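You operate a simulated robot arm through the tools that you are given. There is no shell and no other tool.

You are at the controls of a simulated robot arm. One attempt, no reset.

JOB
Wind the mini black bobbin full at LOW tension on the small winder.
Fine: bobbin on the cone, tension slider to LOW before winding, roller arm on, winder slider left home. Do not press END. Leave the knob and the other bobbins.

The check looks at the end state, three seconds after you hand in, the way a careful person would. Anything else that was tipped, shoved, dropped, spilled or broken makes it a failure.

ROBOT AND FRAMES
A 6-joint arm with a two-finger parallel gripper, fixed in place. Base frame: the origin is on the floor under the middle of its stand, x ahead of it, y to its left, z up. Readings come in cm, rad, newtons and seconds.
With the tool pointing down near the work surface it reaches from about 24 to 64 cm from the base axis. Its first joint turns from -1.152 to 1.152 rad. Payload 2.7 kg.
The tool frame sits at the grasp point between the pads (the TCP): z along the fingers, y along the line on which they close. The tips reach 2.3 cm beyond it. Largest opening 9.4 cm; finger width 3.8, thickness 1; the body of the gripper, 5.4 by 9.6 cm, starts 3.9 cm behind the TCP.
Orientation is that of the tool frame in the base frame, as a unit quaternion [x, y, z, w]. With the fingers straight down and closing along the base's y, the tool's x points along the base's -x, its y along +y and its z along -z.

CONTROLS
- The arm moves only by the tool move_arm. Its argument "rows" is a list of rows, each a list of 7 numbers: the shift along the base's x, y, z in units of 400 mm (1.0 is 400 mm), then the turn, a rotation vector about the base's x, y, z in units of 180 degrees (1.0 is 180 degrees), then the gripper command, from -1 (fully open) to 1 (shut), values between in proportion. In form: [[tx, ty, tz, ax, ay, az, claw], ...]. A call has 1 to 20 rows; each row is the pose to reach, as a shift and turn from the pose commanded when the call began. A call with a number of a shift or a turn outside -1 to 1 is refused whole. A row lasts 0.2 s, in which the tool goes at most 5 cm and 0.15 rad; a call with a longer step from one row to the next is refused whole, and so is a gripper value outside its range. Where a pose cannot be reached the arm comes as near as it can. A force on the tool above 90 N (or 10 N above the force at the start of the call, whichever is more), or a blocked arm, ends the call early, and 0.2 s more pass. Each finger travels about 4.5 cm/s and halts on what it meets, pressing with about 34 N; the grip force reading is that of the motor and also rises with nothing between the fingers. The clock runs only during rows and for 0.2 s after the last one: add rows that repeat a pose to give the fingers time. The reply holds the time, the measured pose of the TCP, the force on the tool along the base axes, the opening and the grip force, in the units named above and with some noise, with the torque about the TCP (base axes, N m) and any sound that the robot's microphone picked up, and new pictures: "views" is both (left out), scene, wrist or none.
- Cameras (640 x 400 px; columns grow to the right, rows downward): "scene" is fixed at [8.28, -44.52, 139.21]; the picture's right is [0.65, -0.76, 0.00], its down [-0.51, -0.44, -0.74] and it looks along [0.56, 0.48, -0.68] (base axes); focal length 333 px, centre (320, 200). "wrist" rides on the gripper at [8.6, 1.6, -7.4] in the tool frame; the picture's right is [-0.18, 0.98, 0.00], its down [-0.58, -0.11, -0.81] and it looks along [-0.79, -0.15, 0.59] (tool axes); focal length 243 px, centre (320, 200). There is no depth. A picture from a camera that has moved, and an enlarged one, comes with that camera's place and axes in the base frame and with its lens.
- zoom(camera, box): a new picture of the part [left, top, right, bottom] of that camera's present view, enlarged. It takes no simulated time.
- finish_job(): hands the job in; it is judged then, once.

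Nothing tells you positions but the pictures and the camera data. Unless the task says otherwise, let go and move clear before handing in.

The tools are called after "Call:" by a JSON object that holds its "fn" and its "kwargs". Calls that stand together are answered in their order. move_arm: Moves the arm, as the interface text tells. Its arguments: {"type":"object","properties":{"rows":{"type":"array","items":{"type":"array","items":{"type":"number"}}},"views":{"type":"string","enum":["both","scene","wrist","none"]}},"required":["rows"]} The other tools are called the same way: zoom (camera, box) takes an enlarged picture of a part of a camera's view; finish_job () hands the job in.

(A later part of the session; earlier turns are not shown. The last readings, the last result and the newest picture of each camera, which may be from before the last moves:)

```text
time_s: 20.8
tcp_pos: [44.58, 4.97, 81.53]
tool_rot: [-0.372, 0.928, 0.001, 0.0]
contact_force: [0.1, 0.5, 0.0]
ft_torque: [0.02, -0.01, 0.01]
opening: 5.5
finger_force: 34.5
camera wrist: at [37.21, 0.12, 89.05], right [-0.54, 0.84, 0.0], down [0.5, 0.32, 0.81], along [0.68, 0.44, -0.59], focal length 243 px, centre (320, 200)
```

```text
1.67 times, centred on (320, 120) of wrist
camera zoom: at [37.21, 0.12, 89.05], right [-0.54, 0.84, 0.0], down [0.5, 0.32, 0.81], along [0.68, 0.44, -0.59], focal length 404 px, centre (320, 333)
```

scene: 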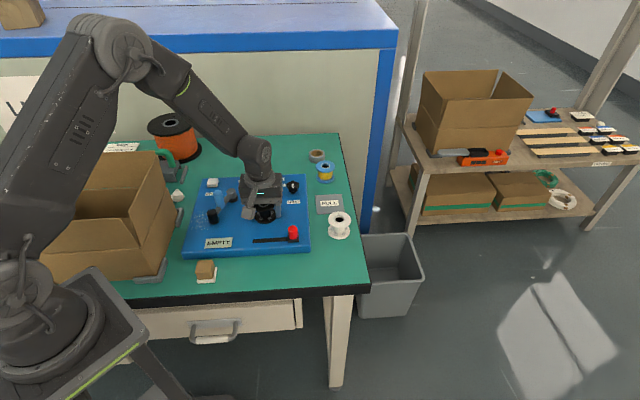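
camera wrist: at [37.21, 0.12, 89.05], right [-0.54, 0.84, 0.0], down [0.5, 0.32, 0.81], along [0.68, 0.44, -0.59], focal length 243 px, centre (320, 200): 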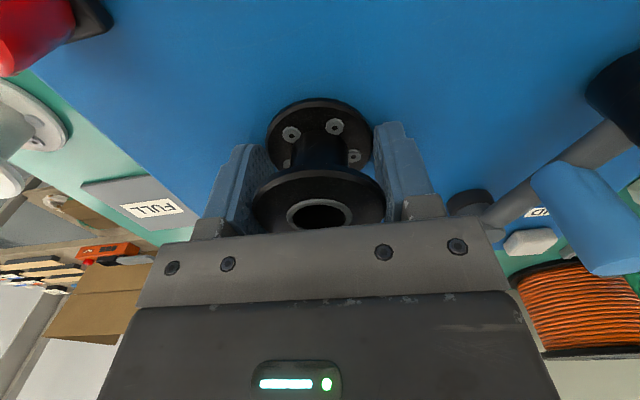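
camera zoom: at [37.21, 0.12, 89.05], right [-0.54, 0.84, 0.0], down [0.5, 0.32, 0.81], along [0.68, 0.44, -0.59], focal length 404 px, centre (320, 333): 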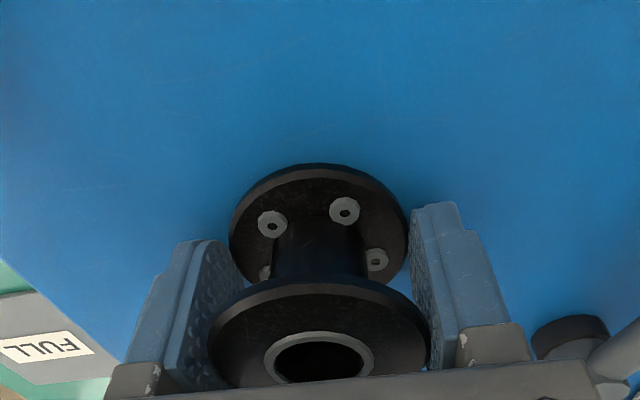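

The display now reads EMPTY, so the winder has registered the bobbin. I'll lower the last half centimetre gently until it seats.

Call:
{"fn": "move_arm", "kwargs": {"rows": [[0, 0, -0.005, 0, 0, 0, 0.8], [0, 0, -0.01, 0, 0, 0, 0.8], [0, 0, -0.0125, 0, 0, 0, 0.8], [0, 0, -0.0125, 0, 0, 0, 0.8]], "views": "wrist"}}

Call:
{"fn": "zoom", "kwargs": {"camera": "scene", "box": [220, 165, 310, 245]}}

```text
time_s: 21.8
tcp_pos: [44.8, 4.93, 81.28]
tool_rot: [-0.371, 0.929, 0.001, 0.003]
contact_force: [-7.2, 5.4, 43.7]
ft_torque: [0.4, 1.42, -0.06]
opening: 5.48
finger_force: 33.7
camera wrist: at [37.29, 0.14, 88.76], right [-0.54, 0.84, 0.0], down [0.49, 0.32, 0.81], along [0.68, 0.44, -0.59], focal length 243 px, centre (320, 200)
```

wrist: 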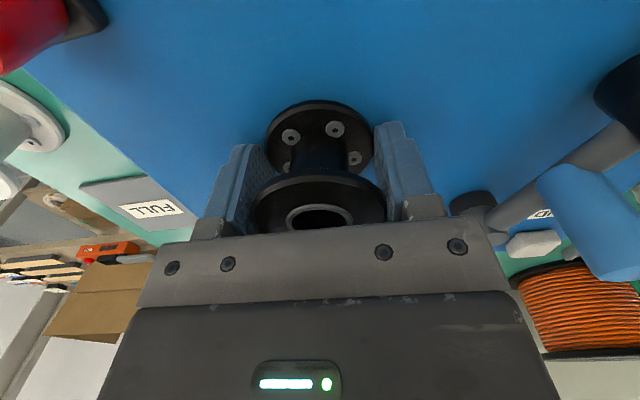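

```text
5.00 times, centred on (265, 205) of scene
camera zoom: at [8.2, -44.51, 139.21], right [0.65, -0.76, 0.0], down [-0.51, -0.44, -0.74], along [0.56, 0.48, -0.68], focal length 1667 px, centre (595, 175)
```

zoom: 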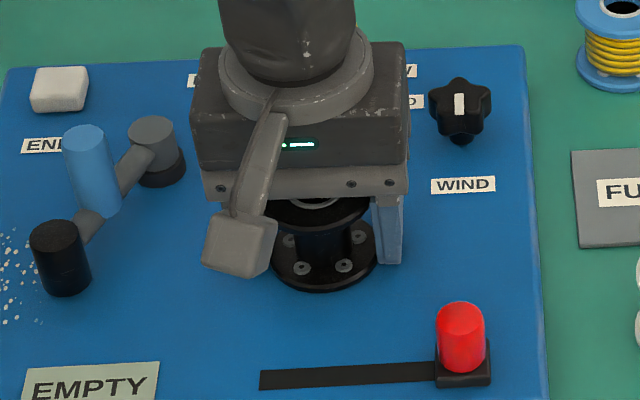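

The bobbin is in firm contact, 44 N upward, so it's seated. I'll ease up to take off the pressure, then open the fingers.

Call:
{"fn": "move_arm", "kwargs": {"rows": [[0, 0, 0.008, 0, 0, 0, 0.8], [0, 0, 0.008, 0, 0, 0, 0.8]], "views": "none"}}

```text
time_s: 22.4
tcp_pos: [44.67, 4.86, 81.34]
tool_rot: [-0.371, 0.928, 0.001, 0.001]
contact_force: [7.9, 7.8, 2.5]
ft_torque: [0.15, -0.28, -0.06]
opening: 5.49
finger_force: 34.4
```

The vertical load is now close to zero. Opening the fingers.

Call:
{"fn": "move_arm", "kwargs": {"rows": [[0, 0, 0, 0, 0, 0, -0.2], [0, 0, 0, 0, 0, 0, -0.35], [0, 0, 0, 0, 0, 0, -0.55], [0, 0, 0, 0, 0, 0, -0.62], [0, 0, 0, 0, 0, 0, -0.62]], "views": "both"}}

Call:
{"fn": "zoom", "kwargs": {"camera": "wrist", "box": [160, 0, 480, 240]}}

Call:
{"fn": "zoom", "kwargs": {"camera": "scene", "box": [220, 165, 310, 245]}}

```text
time_s: 23.6
tcp_pos: [44.54, 4.88, 81.39]
tool_rot: [-0.371, 0.929, 0.001, 0.0]
contact_force: [-0.6, -0.6, 0.2]
ft_torque: [-0.01, 0.02, 0.01]
opening: 7.61
finger_force: 0.1
camera wrist: at [37.2, 0.04, 88.85], right [-0.54, 0.84, 0.0], down [0.5, 0.32, 0.81], along [0.68, 0.44, -0.59], focal length 243 px, centre (320, 200)
```

scene: 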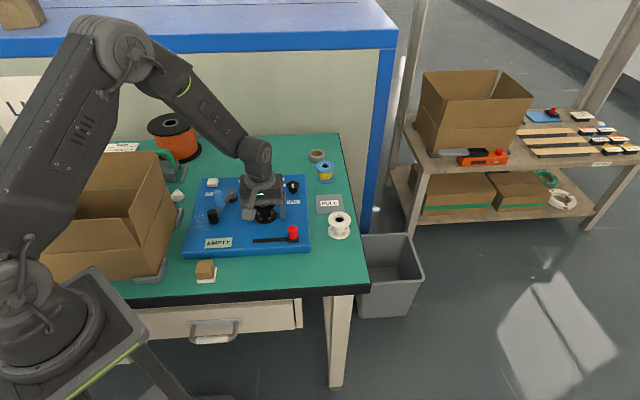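
wrist: 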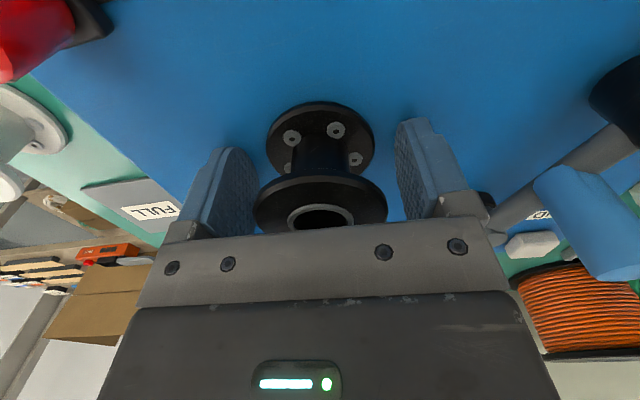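

```text
1.67 times, centred on (320, 120) of wrist
camera zoom: at [37.2, 0.04, 88.85], right [-0.54, 0.84, 0.0], down [0.5, 0.32, 0.81], along [0.68, 0.44, -0.59], focal length 404 px, centre (320, 333)
```

zoom: 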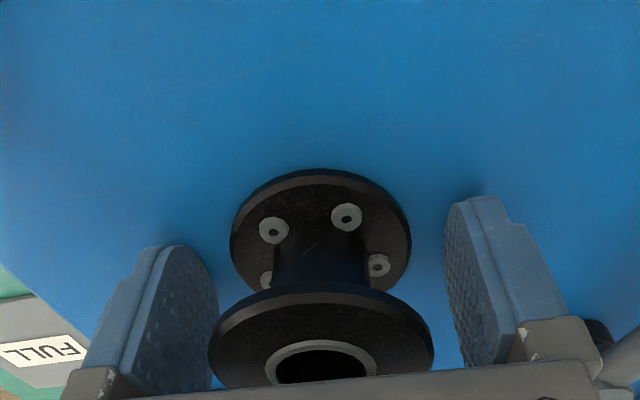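

```text
5.00 times, centred on (265, 205) of scene
camera zoom: at [8.28, -44.52, 139.21], right [0.65, -0.76, 0.0], down [-0.51, -0.44, -0.74], along [0.56, 0.48, -0.68], focal length 1667 px, centre (595, 175)
```

zoom: 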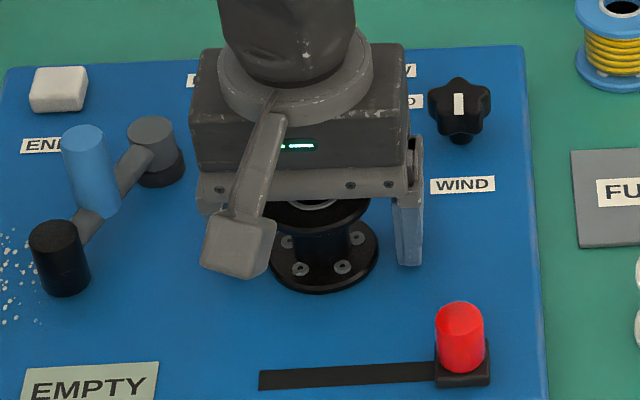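

The bobbin is released and upright. I'll lift straight up and check it's seated on the cone.

Call:
{"fn": "move_arm", "kwargs": {"rows": [[0, 0, 0.03, 0, 0, 0, -0.62], [0, 0, 0.09, 0, 0, 0, -0.62], [0, 0, 0.17, 0, 0, 0, -0.62], [0, 0, 0.27, 0, 0, 0, -0.62], [0, 0, 0.35, 0, 0, 0, -0.62], [0, 0, 0.35, 0, 0, 0, -0.62]], "views": "both"}}

Call:
{"fn": "zoom", "kwargs": {"camera": "wrist", "box": [200, 0, 640, 200]}}

Call:
{"fn": "zoom", "kwargs": {"camera": "scene", "box": [180, 165, 320, 260]}}

```text
time_s: 25.0
tcp_pos: [44.58, 4.9, 95.54]
tool_rot: [-0.372, 0.928, 0.001, -0.001]
contact_force: [-0.7, -0.3, 0.5]
ft_torque: [0.02, -0.02, 0.02]
opening: 7.62
finger_force: 0.0
camera wrist: at [37.17, 0.16, 102.94], right [-0.54, 0.84, 0.0], down [0.5, 0.32, 0.81], along [0.68, 0.44, -0.59], focal length 243 px, centre (320, 200)
```

scene: 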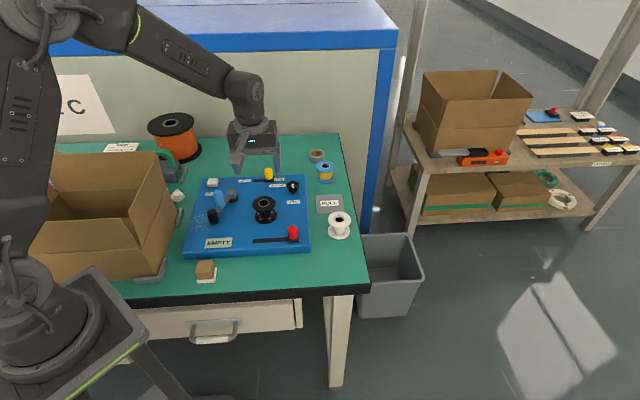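
wrist: 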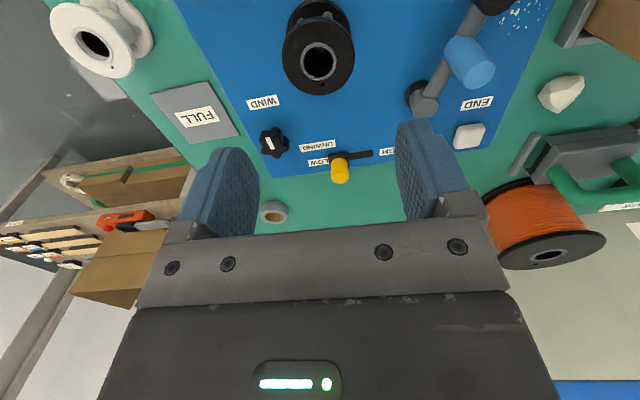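

```text
1.45 times, centred on (420, 100) of wrist
camera zoom: at [37.17, 0.16, 102.94], right [-0.54, 0.84, 0.0], down [0.5, 0.32, 0.81], along [0.68, 0.44, -0.59], focal length 353 px, centre (174, 346)
```

zoom: 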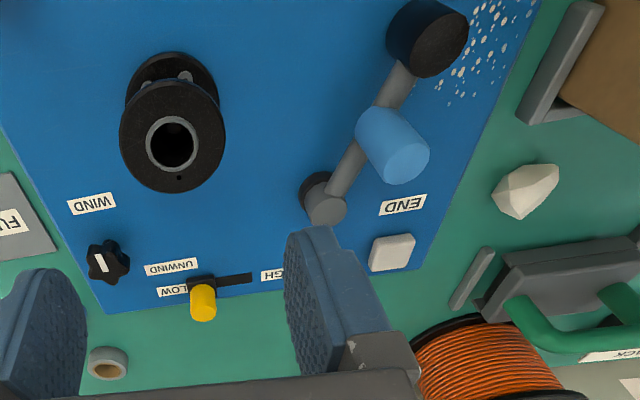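

```text
4.21 times, centred on (250, 212) of scene
camera zoom: at [8.28, -44.52, 139.21], right [0.65, -0.76, 0.0], down [-0.51, -0.44, -0.74], along [0.56, 0.48, -0.68], focal length 1404 px, centre (615, 147)
```

zoom: 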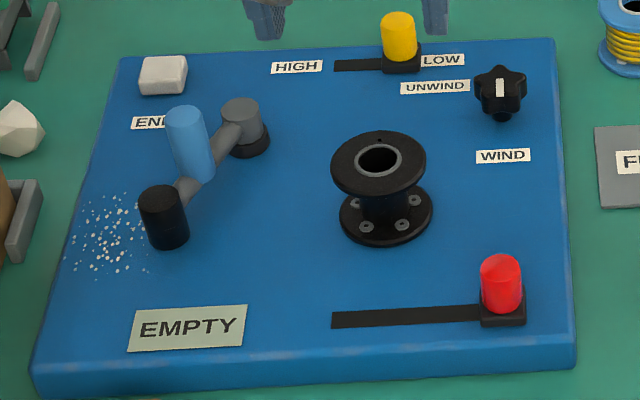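

The bobbin sits upright on the cone, the display reads EMPTY and tension is at LOW. Next is the roller arm: pivot near (42.9, 15.9), blue handle near (38.2, 14.2). I'll hover over the handle for a closer look.

Call:
{"fn": "move_arm", "kwargs": {"rows": [[-0.03, 0.045, 0, 0, 0, 0.015, -0.4], [-0.075, 0.11, 0, 0, 0, 0.035, -0.2], [-0.12, 0.175, 0, 0, 0, 0.055, -0.06], [-0.16, 0.232, 0, 0, 0, 0.067, -0.06], [-0.16, 0.232, 0, 0, 0, 0.067, -0.06]], "views": "both"}}

Call:
{"fn": "zoom", "kwargs": {"camera": "wrist", "box": [200, 0, 440, 150]}}

Call:
{"fn": "zoom", "kwargs": {"camera": "scene", "box": [180, 165, 320, 260]}}

```text
time_s: 26.2
tcp_pos: [38.19, 14.34, 95.51]
tool_rot: [-0.466, 0.885, 0.001, 0.0]
contact_force: [-0.3, -0.5, 0.6]
ft_torque: [0.03, 0.0, 0.01]
opening: 4.97
finger_force: 0.0
camera wrist: at [31.97, 8.02, 102.94], right [-0.71, 0.71, 0.0], down [0.42, 0.42, 0.81], along [0.57, 0.57, -0.59], focal length 243 px, centre (320, 200)
```

scene: 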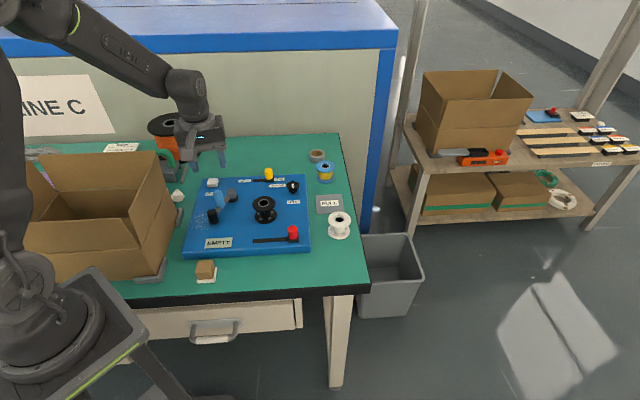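
wrist: 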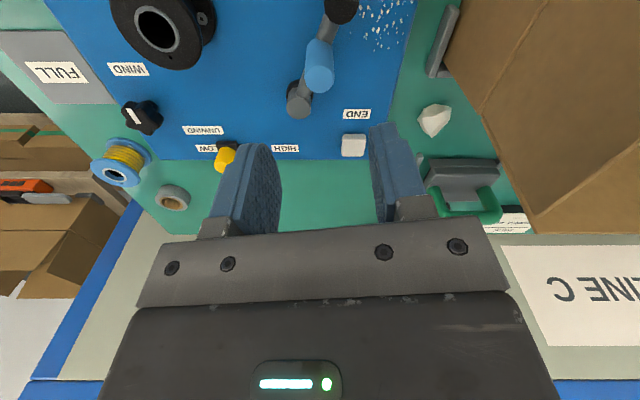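

```text
2.67 times, centred on (320, 75) of wrist
camera zoom: at [31.97, 8.02, 102.94], right [-0.71, 0.71, 0.0], down [0.42, 0.42, 0.81], along [0.57, 0.57, -0.59], focal length 647 px, centre (320, 533)
```

zoom: 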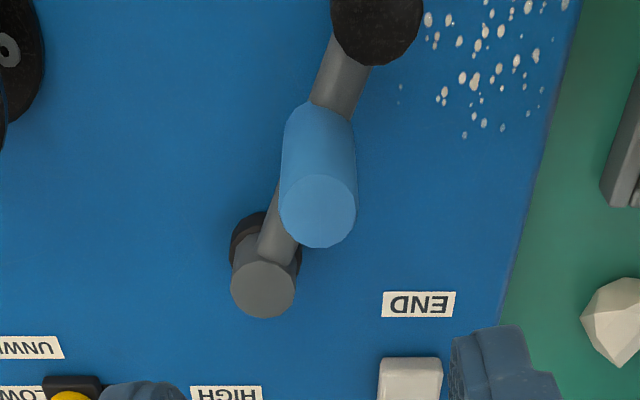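

```text
4.21 times, centred on (250, 212) of scene
camera zoom: at [8.28, -44.52, 139.21], right [0.65, -0.76, 0.0], down [-0.51, -0.44, -0.74], along [0.56, 0.48, -0.68], focal length 1404 px, centre (615, 147)
```

zoom: 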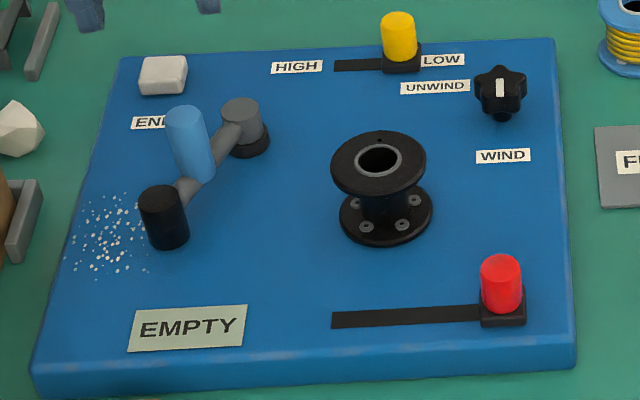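

The blue handle is at about (38.65, 14.65) with its top at z≈84.6, on an arm pivoting at (43.3, 16.4). I'll lower around the handle, keeping the tips above the bar and roller, and close loosely.

Call:
{"fn": "move_arm", "kwargs": {"rows": [[0.006, 0.005, -0.06, 0, 0, 0, -0.06], [0.012, 0.0095, -0.14, 0, 0, 0, -0.06], [0.012, 0.0095, -0.21, 0, 0, 0, -0.06], [0.012, 0.0095, -0.23, 0, 0, 0, -0.06], [0.012, 0.0095, -0.23, 0, 0, 0, -0.06]], "views": "both"}}

Call:
{"fn": "zoom", "kwargs": {"camera": "wrist", "box": [200, 0, 440, 200]}}

Call:
{"fn": "zoom", "kwargs": {"camera": "scene", "box": [180, 165, 320, 260]}}

```text
time_s: 27.4
tcp_pos: [38.77, 14.52, 86.07]
tool_rot: [-0.467, 0.885, 0.001, 0.0]
contact_force: [0.1, 0.3, -0.6]
ft_torque: [0.0, -0.03, 0.0]
opening: 5.0
finger_force: 0.0
camera wrist: at [32.49, 8.3, 93.66], right [-0.71, 0.71, 0.0], down [0.42, 0.42, 0.81], along [0.57, 0.57, -0.59], focal length 243 px, centre (320, 200)
```

scene: 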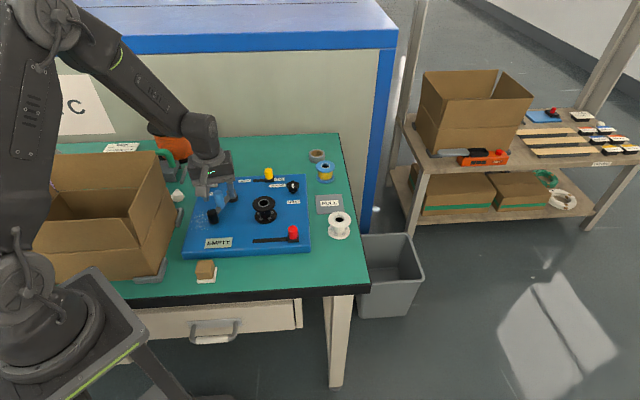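
wrist: 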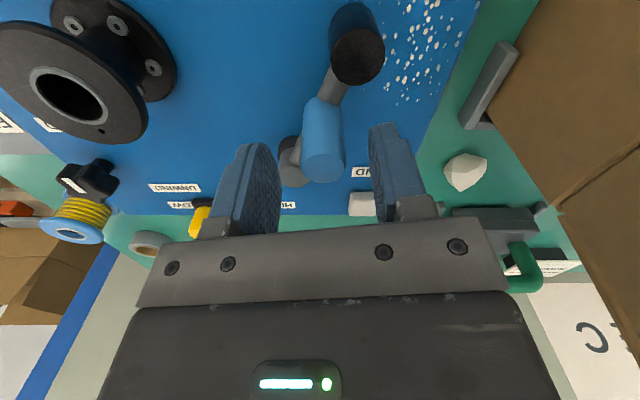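

```text
2.00 times, centred on (320, 100) of wrist
camera zoom: at [32.49, 8.3, 93.66], right [-0.71, 0.71, 0.0], down [0.42, 0.42, 0.81], along [0.57, 0.57, -0.59], focal length 485 px, centre (320, 400)
```

zoom: 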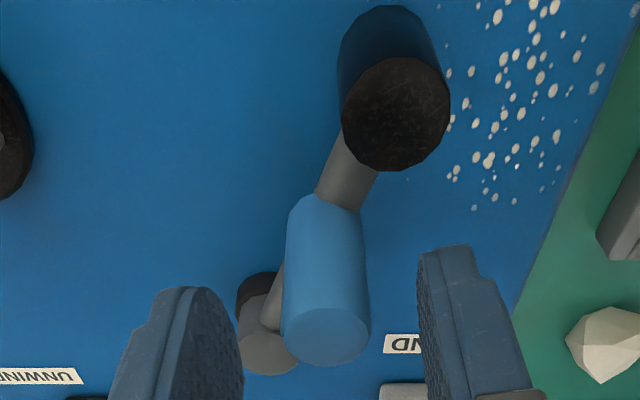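

```text
4.21 times, centred on (250, 212) of scene
camera zoom: at [8.28, -44.52, 139.21], right [0.65, -0.76, 0.0], down [-0.51, -0.44, -0.74], along [0.56, 0.48, -0.68], focal length 1404 px, centre (615, 147)
```

zoom: 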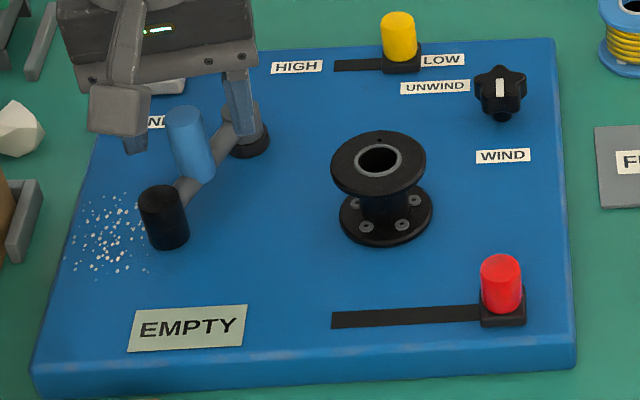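

The handle is between the fingers. I'll go down another 1.9 cm and close to a loose cage around it.

Call:
{"fn": "move_arm", "kwargs": {"rows": [[-0.001, 0.002, -0.025, 0, 0, 0, -0.06], [-0.001, 0.002, -0.046, 0, 0, 0, -0.06], [-0.001, 0.002, -0.046, 0, 0, 0, 0.2], [-0.001, 0.002, -0.046, 0, 0, 0, 0.4], [-0.001, 0.002, -0.046, 0, 0, 0, 0.4], [-0.001, 0.002, -0.046, 0, 0, 0, 0.4]], "views": "both"}}

Call:
{"fn": "zoom", "kwargs": {"camera": "wrist", "box": [200, 0, 440, 200]}}

Call:
{"fn": "zoom", "kwargs": {"camera": "scene", "box": [180, 165, 320, 260]}}

```text
time_s: 28.8
tcp_pos: [38.64, 14.55, 84.28]
tool_rot: [-0.466, 0.885, 0.0, -0.001]
contact_force: [0.3, -0.4, 0.9]
ft_torque: [-0.01, 0.02, -0.03]
opening: 2.84
finger_force: 0.0
camera wrist: at [32.42, 8.39, 91.82], right [-0.71, 0.71, 0.0], down [0.42, 0.42, 0.81], along [0.57, 0.57, -0.59], focal length 243 px, centre (320, 200)
```

scene: 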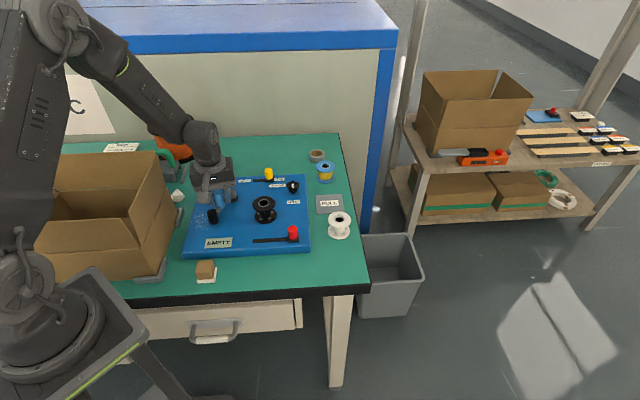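
wrist: 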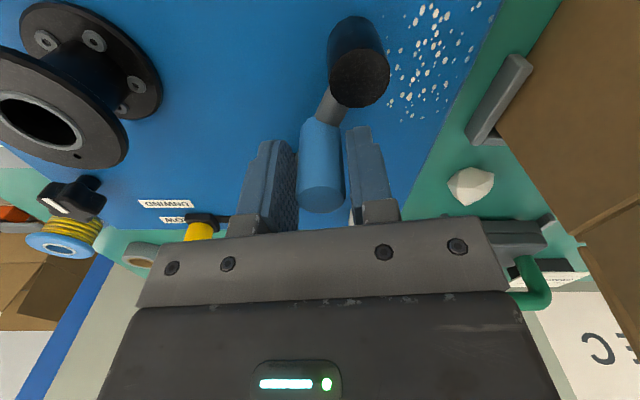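

```text
2.00 times, centred on (320, 100) of wrist
camera zoom: at [32.42, 8.39, 91.82], right [-0.71, 0.71, 0.0], down [0.42, 0.42, 0.81], along [0.57, 0.57, -0.59], focal length 485 px, centre (320, 400)
```

zoom: 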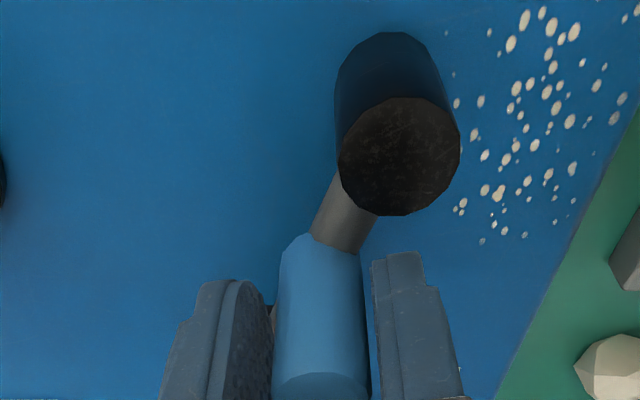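

```text
4.21 times, centred on (250, 212) of scene
camera zoom: at [8.28, -44.52, 139.21], right [0.65, -0.76, 0.0], down [-0.51, -0.44, -0.74], along [0.56, 0.48, -0.68], focal length 1404 px, centre (615, 147)
```

zoom: 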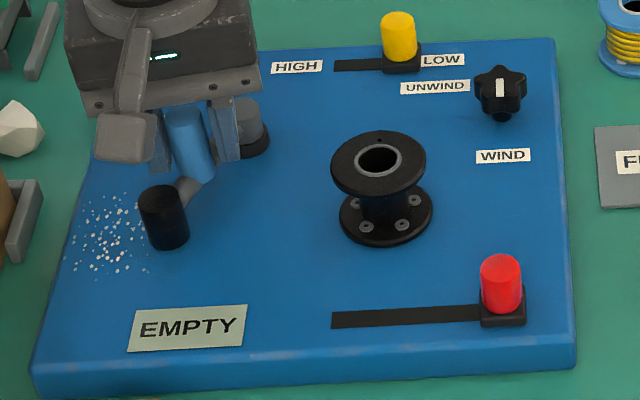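

The handle is loosely caged. I'll swing it along its arc around the pivot toward the bobbin, the first half for now, watching the force.

Call:
{"fn": "move_arm", "kwargs": {"rows": [[0.0036, -0.0087, 0, 0, 0, 0, 0.4], [0.0086, -0.0181, 0, 0, 0, 0, 0.4], [0.0143, -0.0271, 0, 0, 0, 0, 0.4], [0.0208, -0.0356, 0, 0, 0, 0, 0.4], [0.028, -0.0435, 0, 0, 0, 0, 0.4], [0.0359, -0.0507, 0, 0, 0, 0, 0.4], [0.0443, -0.0572, 0, 0, 0, 0, 0.4], [0.0533, -0.0629, 0, 0, 0, 0, 0.4]], "views": "both"}}

Call:
{"fn": "zoom", "kwargs": {"camera": "wrist", "box": [160, 0, 480, 240]}}

Call:
{"fn": "zoom", "kwargs": {"camera": "scene", "box": [180, 165, 320, 260]}}

```text
time_s: 30.6
tcp_pos: [40.76, 12.06, 84.24]
tool_rot: [-0.467, 0.884, 0.001, -0.002]
contact_force: [-0.7, -1.1, 1.3]
ft_torque: [0.01, 0.0, 0.0]
opening: 2.86
finger_force: 0.0
camera wrist: at [34.52, 5.87, 91.82], right [-0.71, 0.71, 0.0], down [0.42, 0.42, 0.81], along [0.57, 0.57, -0.59], focal length 243 px, centre (320, 200)
```

scene: 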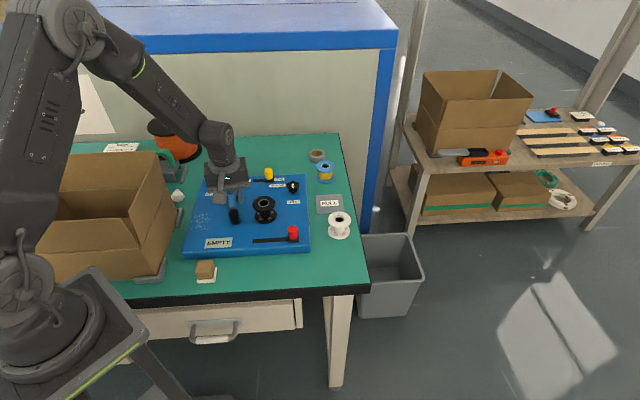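
wrist: 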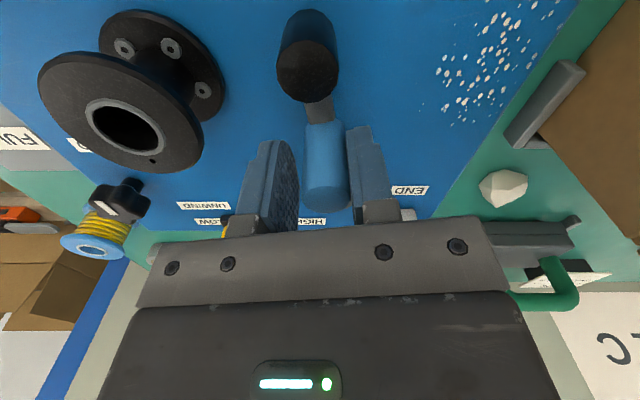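

```text
1.67 times, centred on (320, 120) of wrist
camera zoom: at [34.52, 5.87, 91.82], right [-0.71, 0.71, 0.0], down [0.42, 0.42, 0.81], along [0.57, 0.57, -0.59], focal length 404 px, centre (320, 333)
```

zoom: 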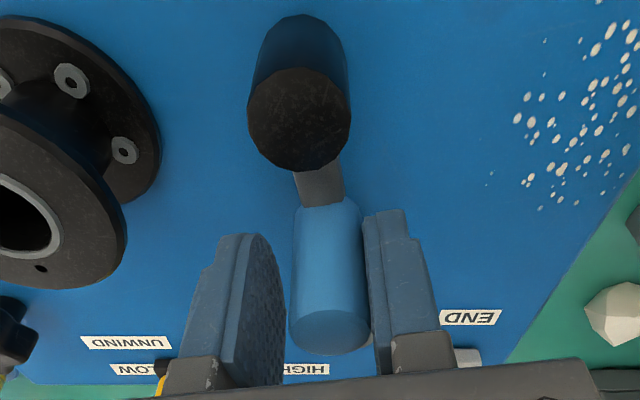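

```text
4.21 times, centred on (250, 212) of scene
camera zoom: at [8.28, -44.52, 139.21], right [0.65, -0.76, 0.0], down [-0.51, -0.44, -0.74], along [0.56, 0.48, -0.68], focal length 1404 px, centre (615, 147)
```

zoom: 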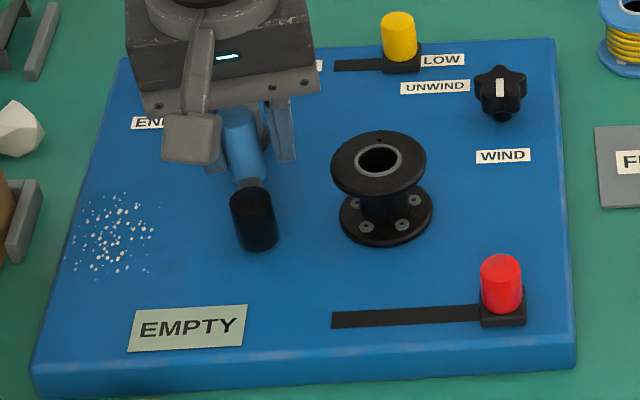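

The arm swings freely and the roller is heading for the bobbin. I'll continue along the arc toward it.

Call:
{"fn": "move_arm", "kwargs": {"rows": [[0.0095, -0.0049, 0, 0, 0, 0, 0.4], [0.0193, -0.009, 0, 0, 0, 0, 0.4], [0.0295, -0.0122, 0, 0, 0, 0, 0.4], [0.0347, -0.0134, 0, 0, 0, 0, 0.4], [0.0399, -0.0145, 0, 0, 0, 0, 0.4]], "views": "both"}}

Call:
{"fn": "zoom", "kwargs": {"camera": "wrist", "box": [160, 0, 480, 240]}}

Call:
{"fn": "zoom", "kwargs": {"camera": "scene", "box": [180, 165, 320, 260]}}

```text
time_s: 31.8
tcp_pos: [42.51, 11.53, 84.4]
tool_rot: [-0.466, 0.885, 0.0, 0.0]
contact_force: [-0.6, -0.1, 0.1]
ft_torque: [0.03, 0.01, -0.03]
opening: 2.86
finger_force: 0.7
camera wrist: at [36.14, 5.32, 91.85], right [-0.71, 0.71, 0.0], down [0.42, 0.42, 0.81], along [0.57, 0.57, -0.59], focal length 243 px, centre (320, 200)
```

scene: 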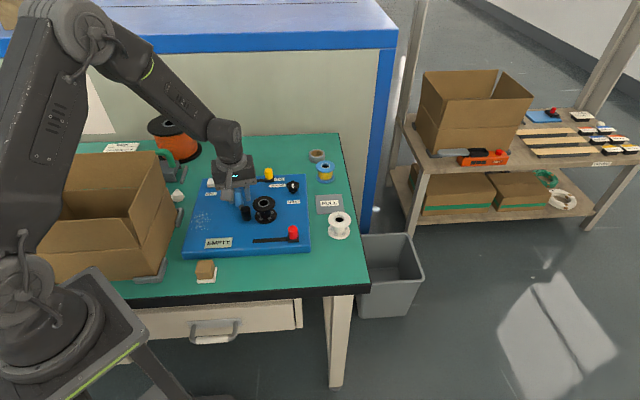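
wrist: 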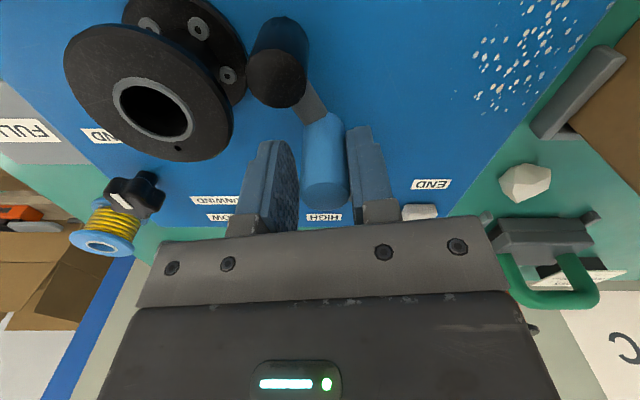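

```text
1.67 times, centred on (320, 120) of wrist
camera zoom: at [36.14, 5.32, 91.85], right [-0.71, 0.71, 0.0], down [0.42, 0.42, 0.81], along [0.57, 0.57, -0.59], focal length 404 px, centre (320, 333)
```

zoom: 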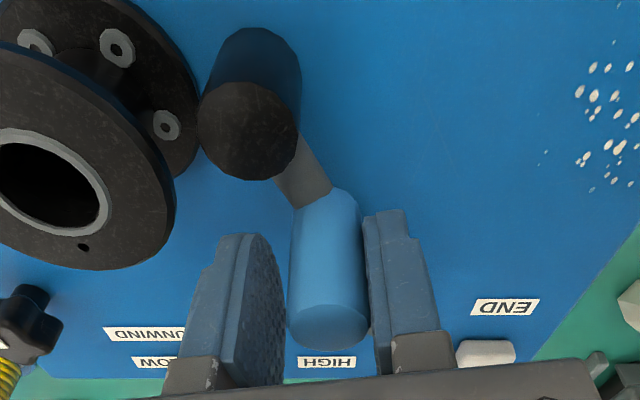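

```text
4.21 times, centred on (250, 212) of scene
camera zoom: at [8.28, -44.52, 139.21], right [0.65, -0.76, 0.0], down [-0.51, -0.44, -0.74], along [0.56, 0.48, -0.68], focal length 1404 px, centre (615, 147)
```

zoom: 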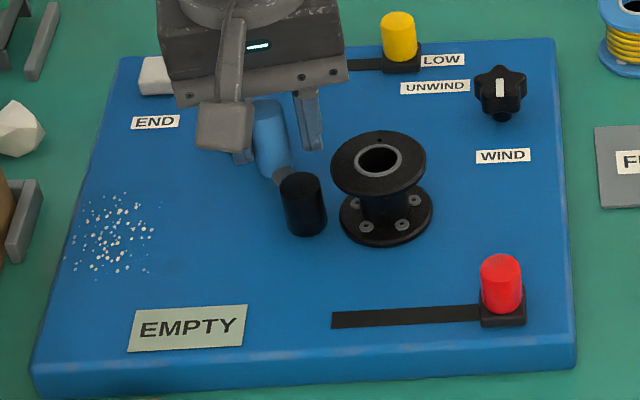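

The roller is nearly at the bobbin. I'll keep going in small steps, watching for contact.

Call:
{"fn": "move_arm", "kwargs": {"rows": [[0.0042, -0.0007, 0, 0, 0, 0, 0.4], [0.0085, -0.0012, 0, 0, 0, 0, 0.4], [0.0127, -0.0016, 0, 0, 0, 0, 0.4]], "views": "both"}}

Call:
{"fn": "zoom", "kwargs": {"camera": "wrist", "box": [160, 0, 480, 240]}}

Call:
{"fn": "zoom", "kwargs": {"camera": "scene", "box": [180, 165, 320, 260]}}

```text
time_s: 32.6
tcp_pos: [42.73, 11.57, 84.32]
tool_rot: [-0.466, 0.885, 0.001, -0.002]
contact_force: [-9.9, 1.3, 1.1]
ft_torque: [-0.08, -0.1, 0.0]
opening: 3.23
finger_force: 4.9
camera wrist: at [36.56, 5.25, 91.81], right [-0.71, 0.71, 0.0], down [0.42, 0.42, 0.8], along [0.57, 0.57, -0.59], focal length 243 px, centre (320, 200)
```

scene: 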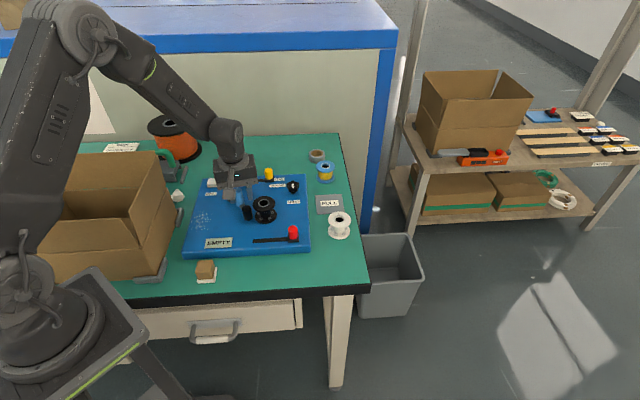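
wrist: 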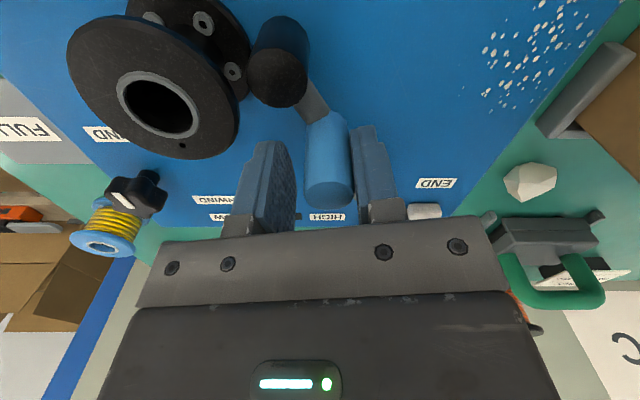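

```text
1.67 times, centred on (320, 120) of wrist
camera zoom: at [36.56, 5.25, 91.81], right [-0.71, 0.71, 0.0], down [0.42, 0.42, 0.8], along [0.57, 0.57, -0.59], focal length 404 px, centre (320, 333)
```

zoom: 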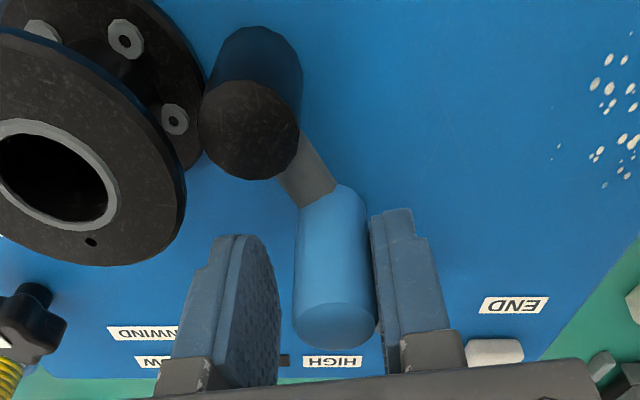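

```text
4.21 times, centred on (250, 212) of scene
camera zoom: at [8.25, -44.51, 139.21], right [0.65, -0.76, 0.0], down [-0.51, -0.44, -0.74], along [0.56, 0.48, -0.68], focal length 1404 px, centre (615, 147)
```

zoom: 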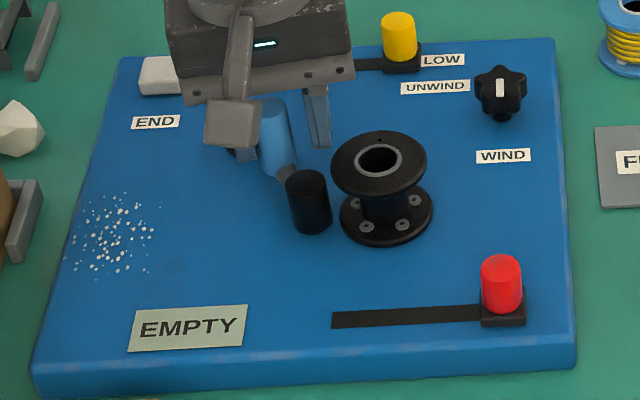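

The roller now touches the bobbin's flange: the force rose to about 10 N and the bobbin stayed upright. I'll open a little to release the handle and lift clear to see if the arm stays put.

Call:
{"fn": "move_arm", "kwargs": {"rows": [[0, 0, 0, 0, 0, 0, 0.2], [-0.002, 0, 0, 0, 0, 0, 0.1], [-0.002, 0, 0, 0, 0, 0, 0.1], [-0.002, 0, 0.05, 0, 0, 0, 0.1], [-0.002, 0, 0.12, 0, 0, 0, 0.1], [-0.002, 0, 0.2, 0, 0, 0, 0.1], [-0.002, 0, 0.27, 0, 0, 0, 0.1], [-0.002, 0, 0.27, 0, 0, 0, 0.1]], "views": "both"}}

Call:
{"fn": "zoom", "kwargs": {"camera": "wrist", "box": [160, 0, 480, 240]}}

Call:
{"fn": "zoom", "kwargs": {"camera": "scene", "box": [180, 165, 320, 260]}}

```text
time_s: 34.4
tcp_pos: [42.77, 11.5, 95.28]
tool_rot: [-0.466, 0.885, 0.001, 0.0]
contact_force: [0.2, 1.0, 0.0]
ft_torque: [-0.02, 0.03, -0.01]
opening: 4.23
finger_force: 0.1
camera wrist: at [36.56, 5.25, 102.73], right [-0.71, 0.71, 0.0], down [0.42, 0.42, 0.81], along [0.57, 0.57, -0.59], focal length 243 px, centre (320, 200)
```

scene: 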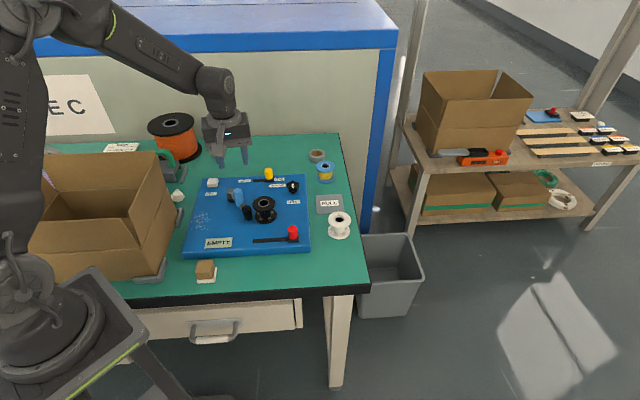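
wrist: 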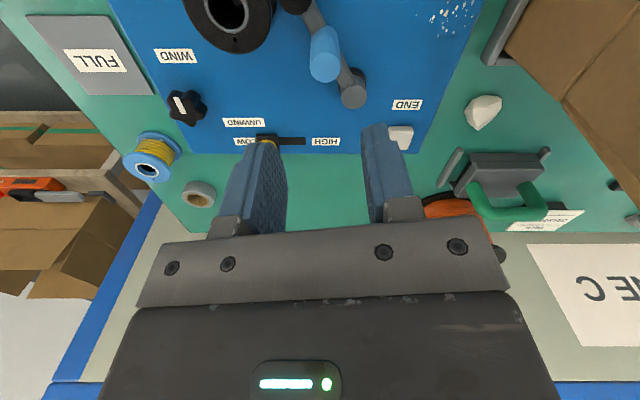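

```text
1.67 times, centred on (320, 120) of wrist
camera zoom: at [36.56, 5.25, 102.73], right [-0.71, 0.71, 0.0], down [0.42, 0.42, 0.81], along [0.57, 0.57, -0.59], focal length 404 px, centre (320, 333)
```

zoom: 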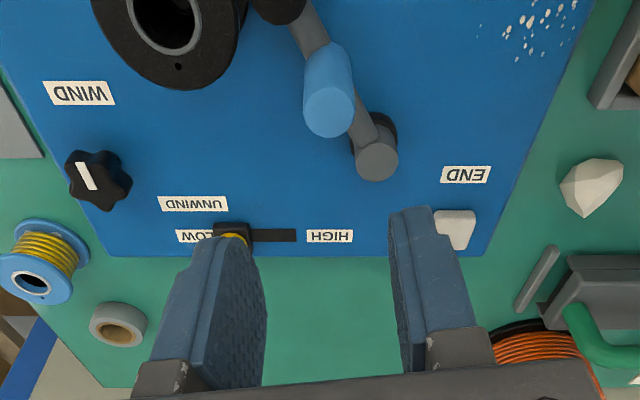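

```text
4.21 times, centred on (250, 212) of scene
camera zoom: at [8.28, -44.52, 139.21], right [0.65, -0.76, 0.0], down [-0.51, -0.44, -0.74], along [0.56, 0.48, -0.68], focal length 1404 px, centre (615, 147)
```

zoom: 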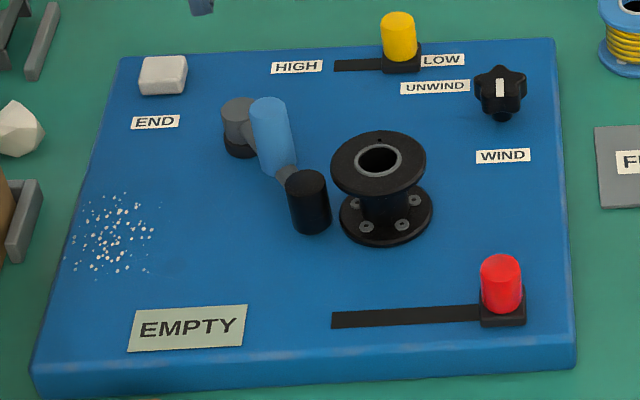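

The roller arm stays against the bobbin and the display still reads EMPTY. Next is the winder slider, whose red handle is near (43.75, -5.7). I'll hover over it with the tool turned back to the panel's angle.

Call:
{"fn": "move_arm", "kwargs": {"rows": [[0.003, -0.06, 0, 0, 0, -0.015, 0], [0.008, -0.155, 0, 0, 0, -0.03, -0.06], [0.013, -0.255, 0, 0, 0, -0.045, -0.06], [0.019, -0.35, 0, 0, 0, -0.06, -0.06], [0.025, -0.43, 0, 0, 0, -0.067, -0.06], [0.025, -0.43, -0.04, 0, 0, -0.067, -0.06], [0.025, -0.43, -0.04, 0, 0, -0.067, -0.06]], "views": "both"}}

Call:
{"fn": "zoom", "kwargs": {"camera": "wrist", "box": [200, 0, 440, 150]}}

Call:
{"fn": "zoom", "kwargs": {"camera": "scene", "box": [180, 165, 320, 260]}}

```text
time_s: 36.0
tcp_pos: [43.89, -5.81, 93.59]
tool_rot: [-0.371, 0.928, 0.001, 0.0]
contact_force: [-0.7, -0.6, -0.9]
ft_torque: [0.01, -0.02, 0.04]
opening: 4.97
finger_force: 0.2
camera wrist: at [36.41, -10.55, 101.06], right [-0.54, 0.84, 0.0], down [0.5, 0.32, 0.81], along [0.68, 0.44, -0.59], focal length 243 px, centre (320, 200)
```

scene: 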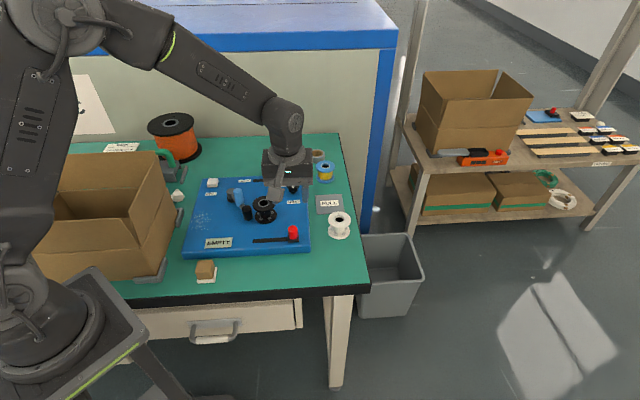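
wrist: 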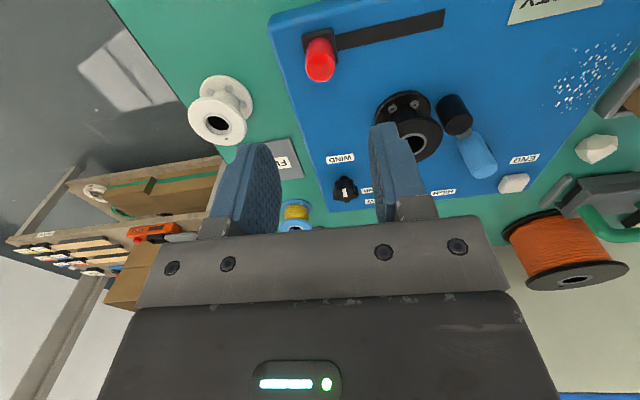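

```text
2.67 times, centred on (320, 75) of wrist
camera zoom: at [36.41, -10.55, 101.06], right [-0.54, 0.84, 0.0], down [0.5, 0.32, 0.81], along [0.68, 0.44, -0.59], focal length 647 px, centre (320, 533)
```

zoom: 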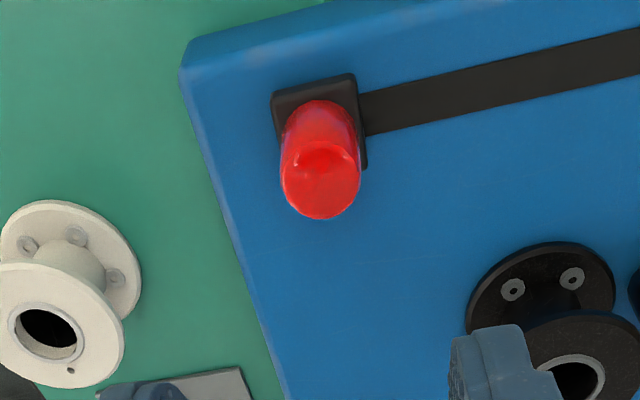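

```text
4.21 times, centred on (250, 212) of scene
camera zoom: at [8.28, -44.52, 139.21], right [0.65, -0.76, 0.0], down [-0.51, -0.44, -0.74], along [0.56, 0.48, -0.68], focal length 1404 px, centre (615, 147)
```

zoom: 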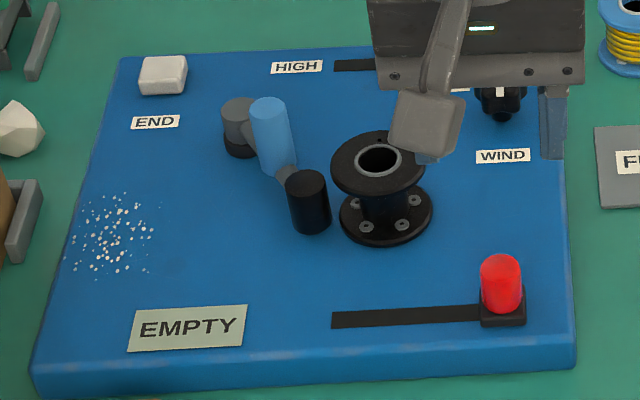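

The red handle is centred under the tool. I'll lower around it and cage it loosely without moving it.

Call:
{"fn": "move_arm", "kwargs": {"rows": [[0.0025, 0.002, -0.06, 0, 0, 0, -0.06], [0.0025, 0.002, -0.13, 0, 0, 0, -0.06], [0.0025, 0.002, -0.2, 0, 0, 0, -0.06], [0.0025, 0.002, -0.25, 0, 0, 0, -0.06], [0.0025, 0.002, -0.281, 0, 0, 0, -0.06], [0.0025, 0.002, -0.281, 0, 0, 0, 0.2], [0.0025, 0.002, -0.281, 0, 0, 0, 0.38], [0.0025, 0.002, -0.281, 0, 0, 0, 0.38]], "views": "both"}}

Call:
{"fn": "zoom", "kwargs": {"camera": "wrist", "box": [160, 0, 480, 240]}}

Call:
{"fn": "zoom", "kwargs": {"camera": "scene", "box": [180, 165, 320, 260]}}

```text
time_s: 37.8
tcp_pos: [43.79, -5.67, 82.44]
tool_rot: [-0.371, 0.929, 0.001, -0.001]
contact_force: [-1.3, 0.7, 0.0]
ft_torque: [0.01, 0.0, 0.01]
opening: 2.9
finger_force: 0.1
camera wrist: at [36.42, -10.45, 89.88], right [-0.54, 0.84, 0.0], down [0.5, 0.32, 0.81], along [0.68, 0.44, -0.59], focal length 243 px, centre (320, 200)
```

scene: 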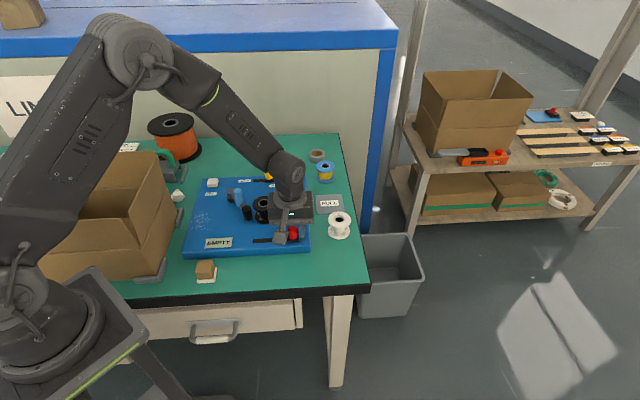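
wrist: 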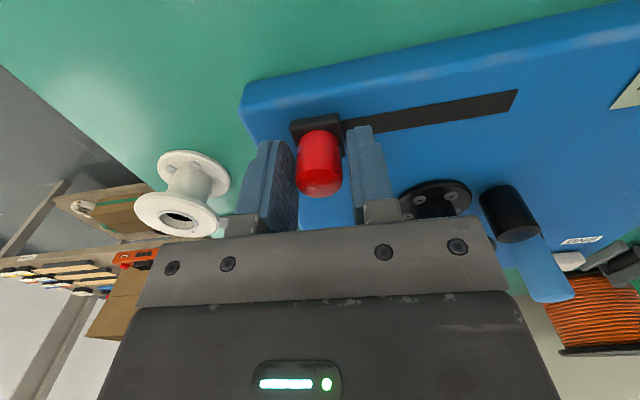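

```text
1.67 times, centred on (320, 120) of wrist
camera zoom: at [36.42, -10.45, 89.88], right [-0.54, 0.84, 0.0], down [0.5, 0.32, 0.81], along [0.68, 0.44, -0.59], focal length 404 px, centre (320, 333)
```

zoom: 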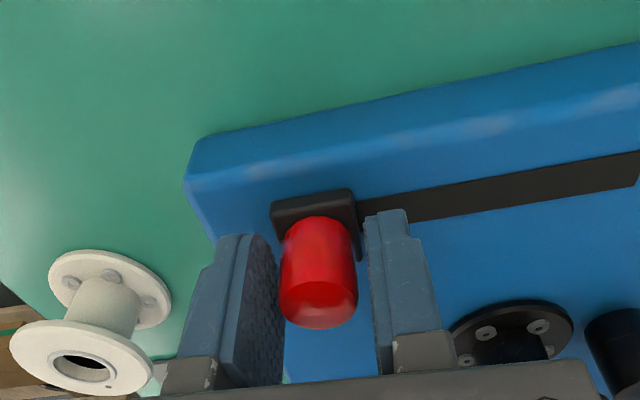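

```text
4.21 times, centred on (250, 212) of scene
camera zoom: at [8.28, -44.52, 139.21], right [0.65, -0.76, 0.0], down [-0.51, -0.44, -0.74], along [0.56, 0.48, -0.68], focal length 1404 px, centre (615, 147)
```

zoom: 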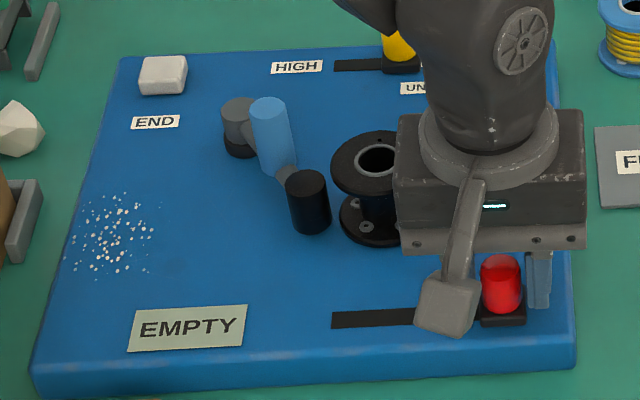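

The red handle is caged at home. I'll start it slowly along the track, about 2 cm, and watch the display and the sound.

Call:
{"fn": "move_arm", "kwargs": {"rows": [[-0.0088, 0.0089, 0, 0, 0, 0, 0.38], [-0.0175, 0.0179, 0, 0, 0, 0, 0.38], [-0.0263, 0.0268, 0, 0, 0, 0, 0.38], [-0.035, 0.0357, 0, 0, 0, 0, 0.38]], "views": "both"}}

Call:
{"fn": "zoom", "kwargs": {"camera": "scene", "box": [180, 165, 320, 260]}}

```text
time_s: 38.8
tcp_pos: [42.51, -4.2, 82.3]
tool_rot: [-0.371, 0.928, 0.0, 0.0]
contact_force: [0.2, -1.8, 0.5]
ft_torque: [-0.02, -0.03, 0.01]
opening: 2.94
finger_force: 0.8
camera wrist: at [35.07, -8.97, 89.79], right [-0.54, 0.84, 0.0], down [0.5, 0.32, 0.81], along [0.68, 0.44, -0.59], focal length 243 px, centre (320, 200)
```

scene: 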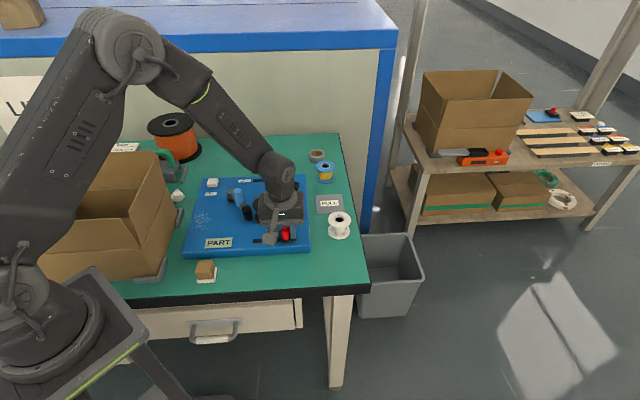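
wrist: 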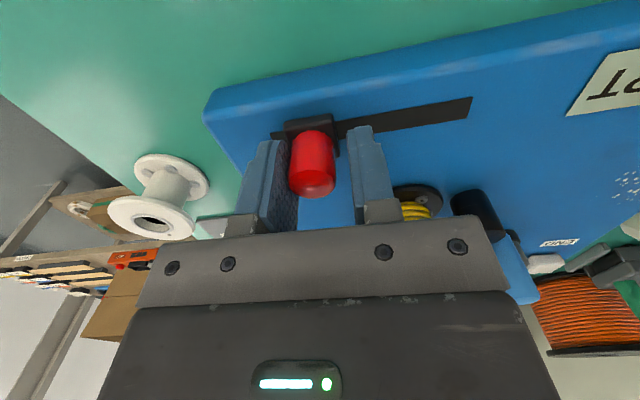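

```text
4.21 times, centred on (250, 212) of scene
camera zoom: at [8.28, -44.52, 139.2], right [0.65, -0.76, 0.0], down [-0.51, -0.44, -0.74], along [0.56, 0.48, -0.68], focal length 1404 px, centre (615, 147)
```

zoom: 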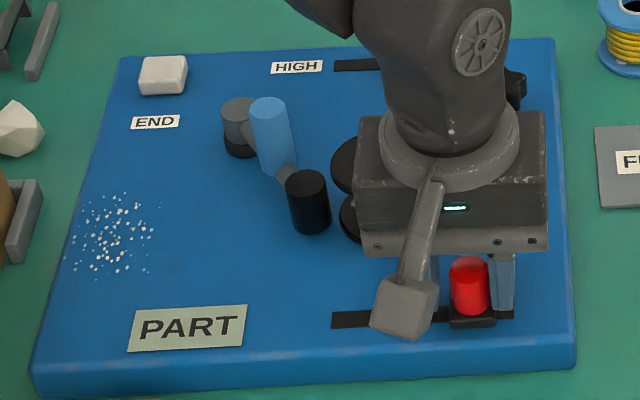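

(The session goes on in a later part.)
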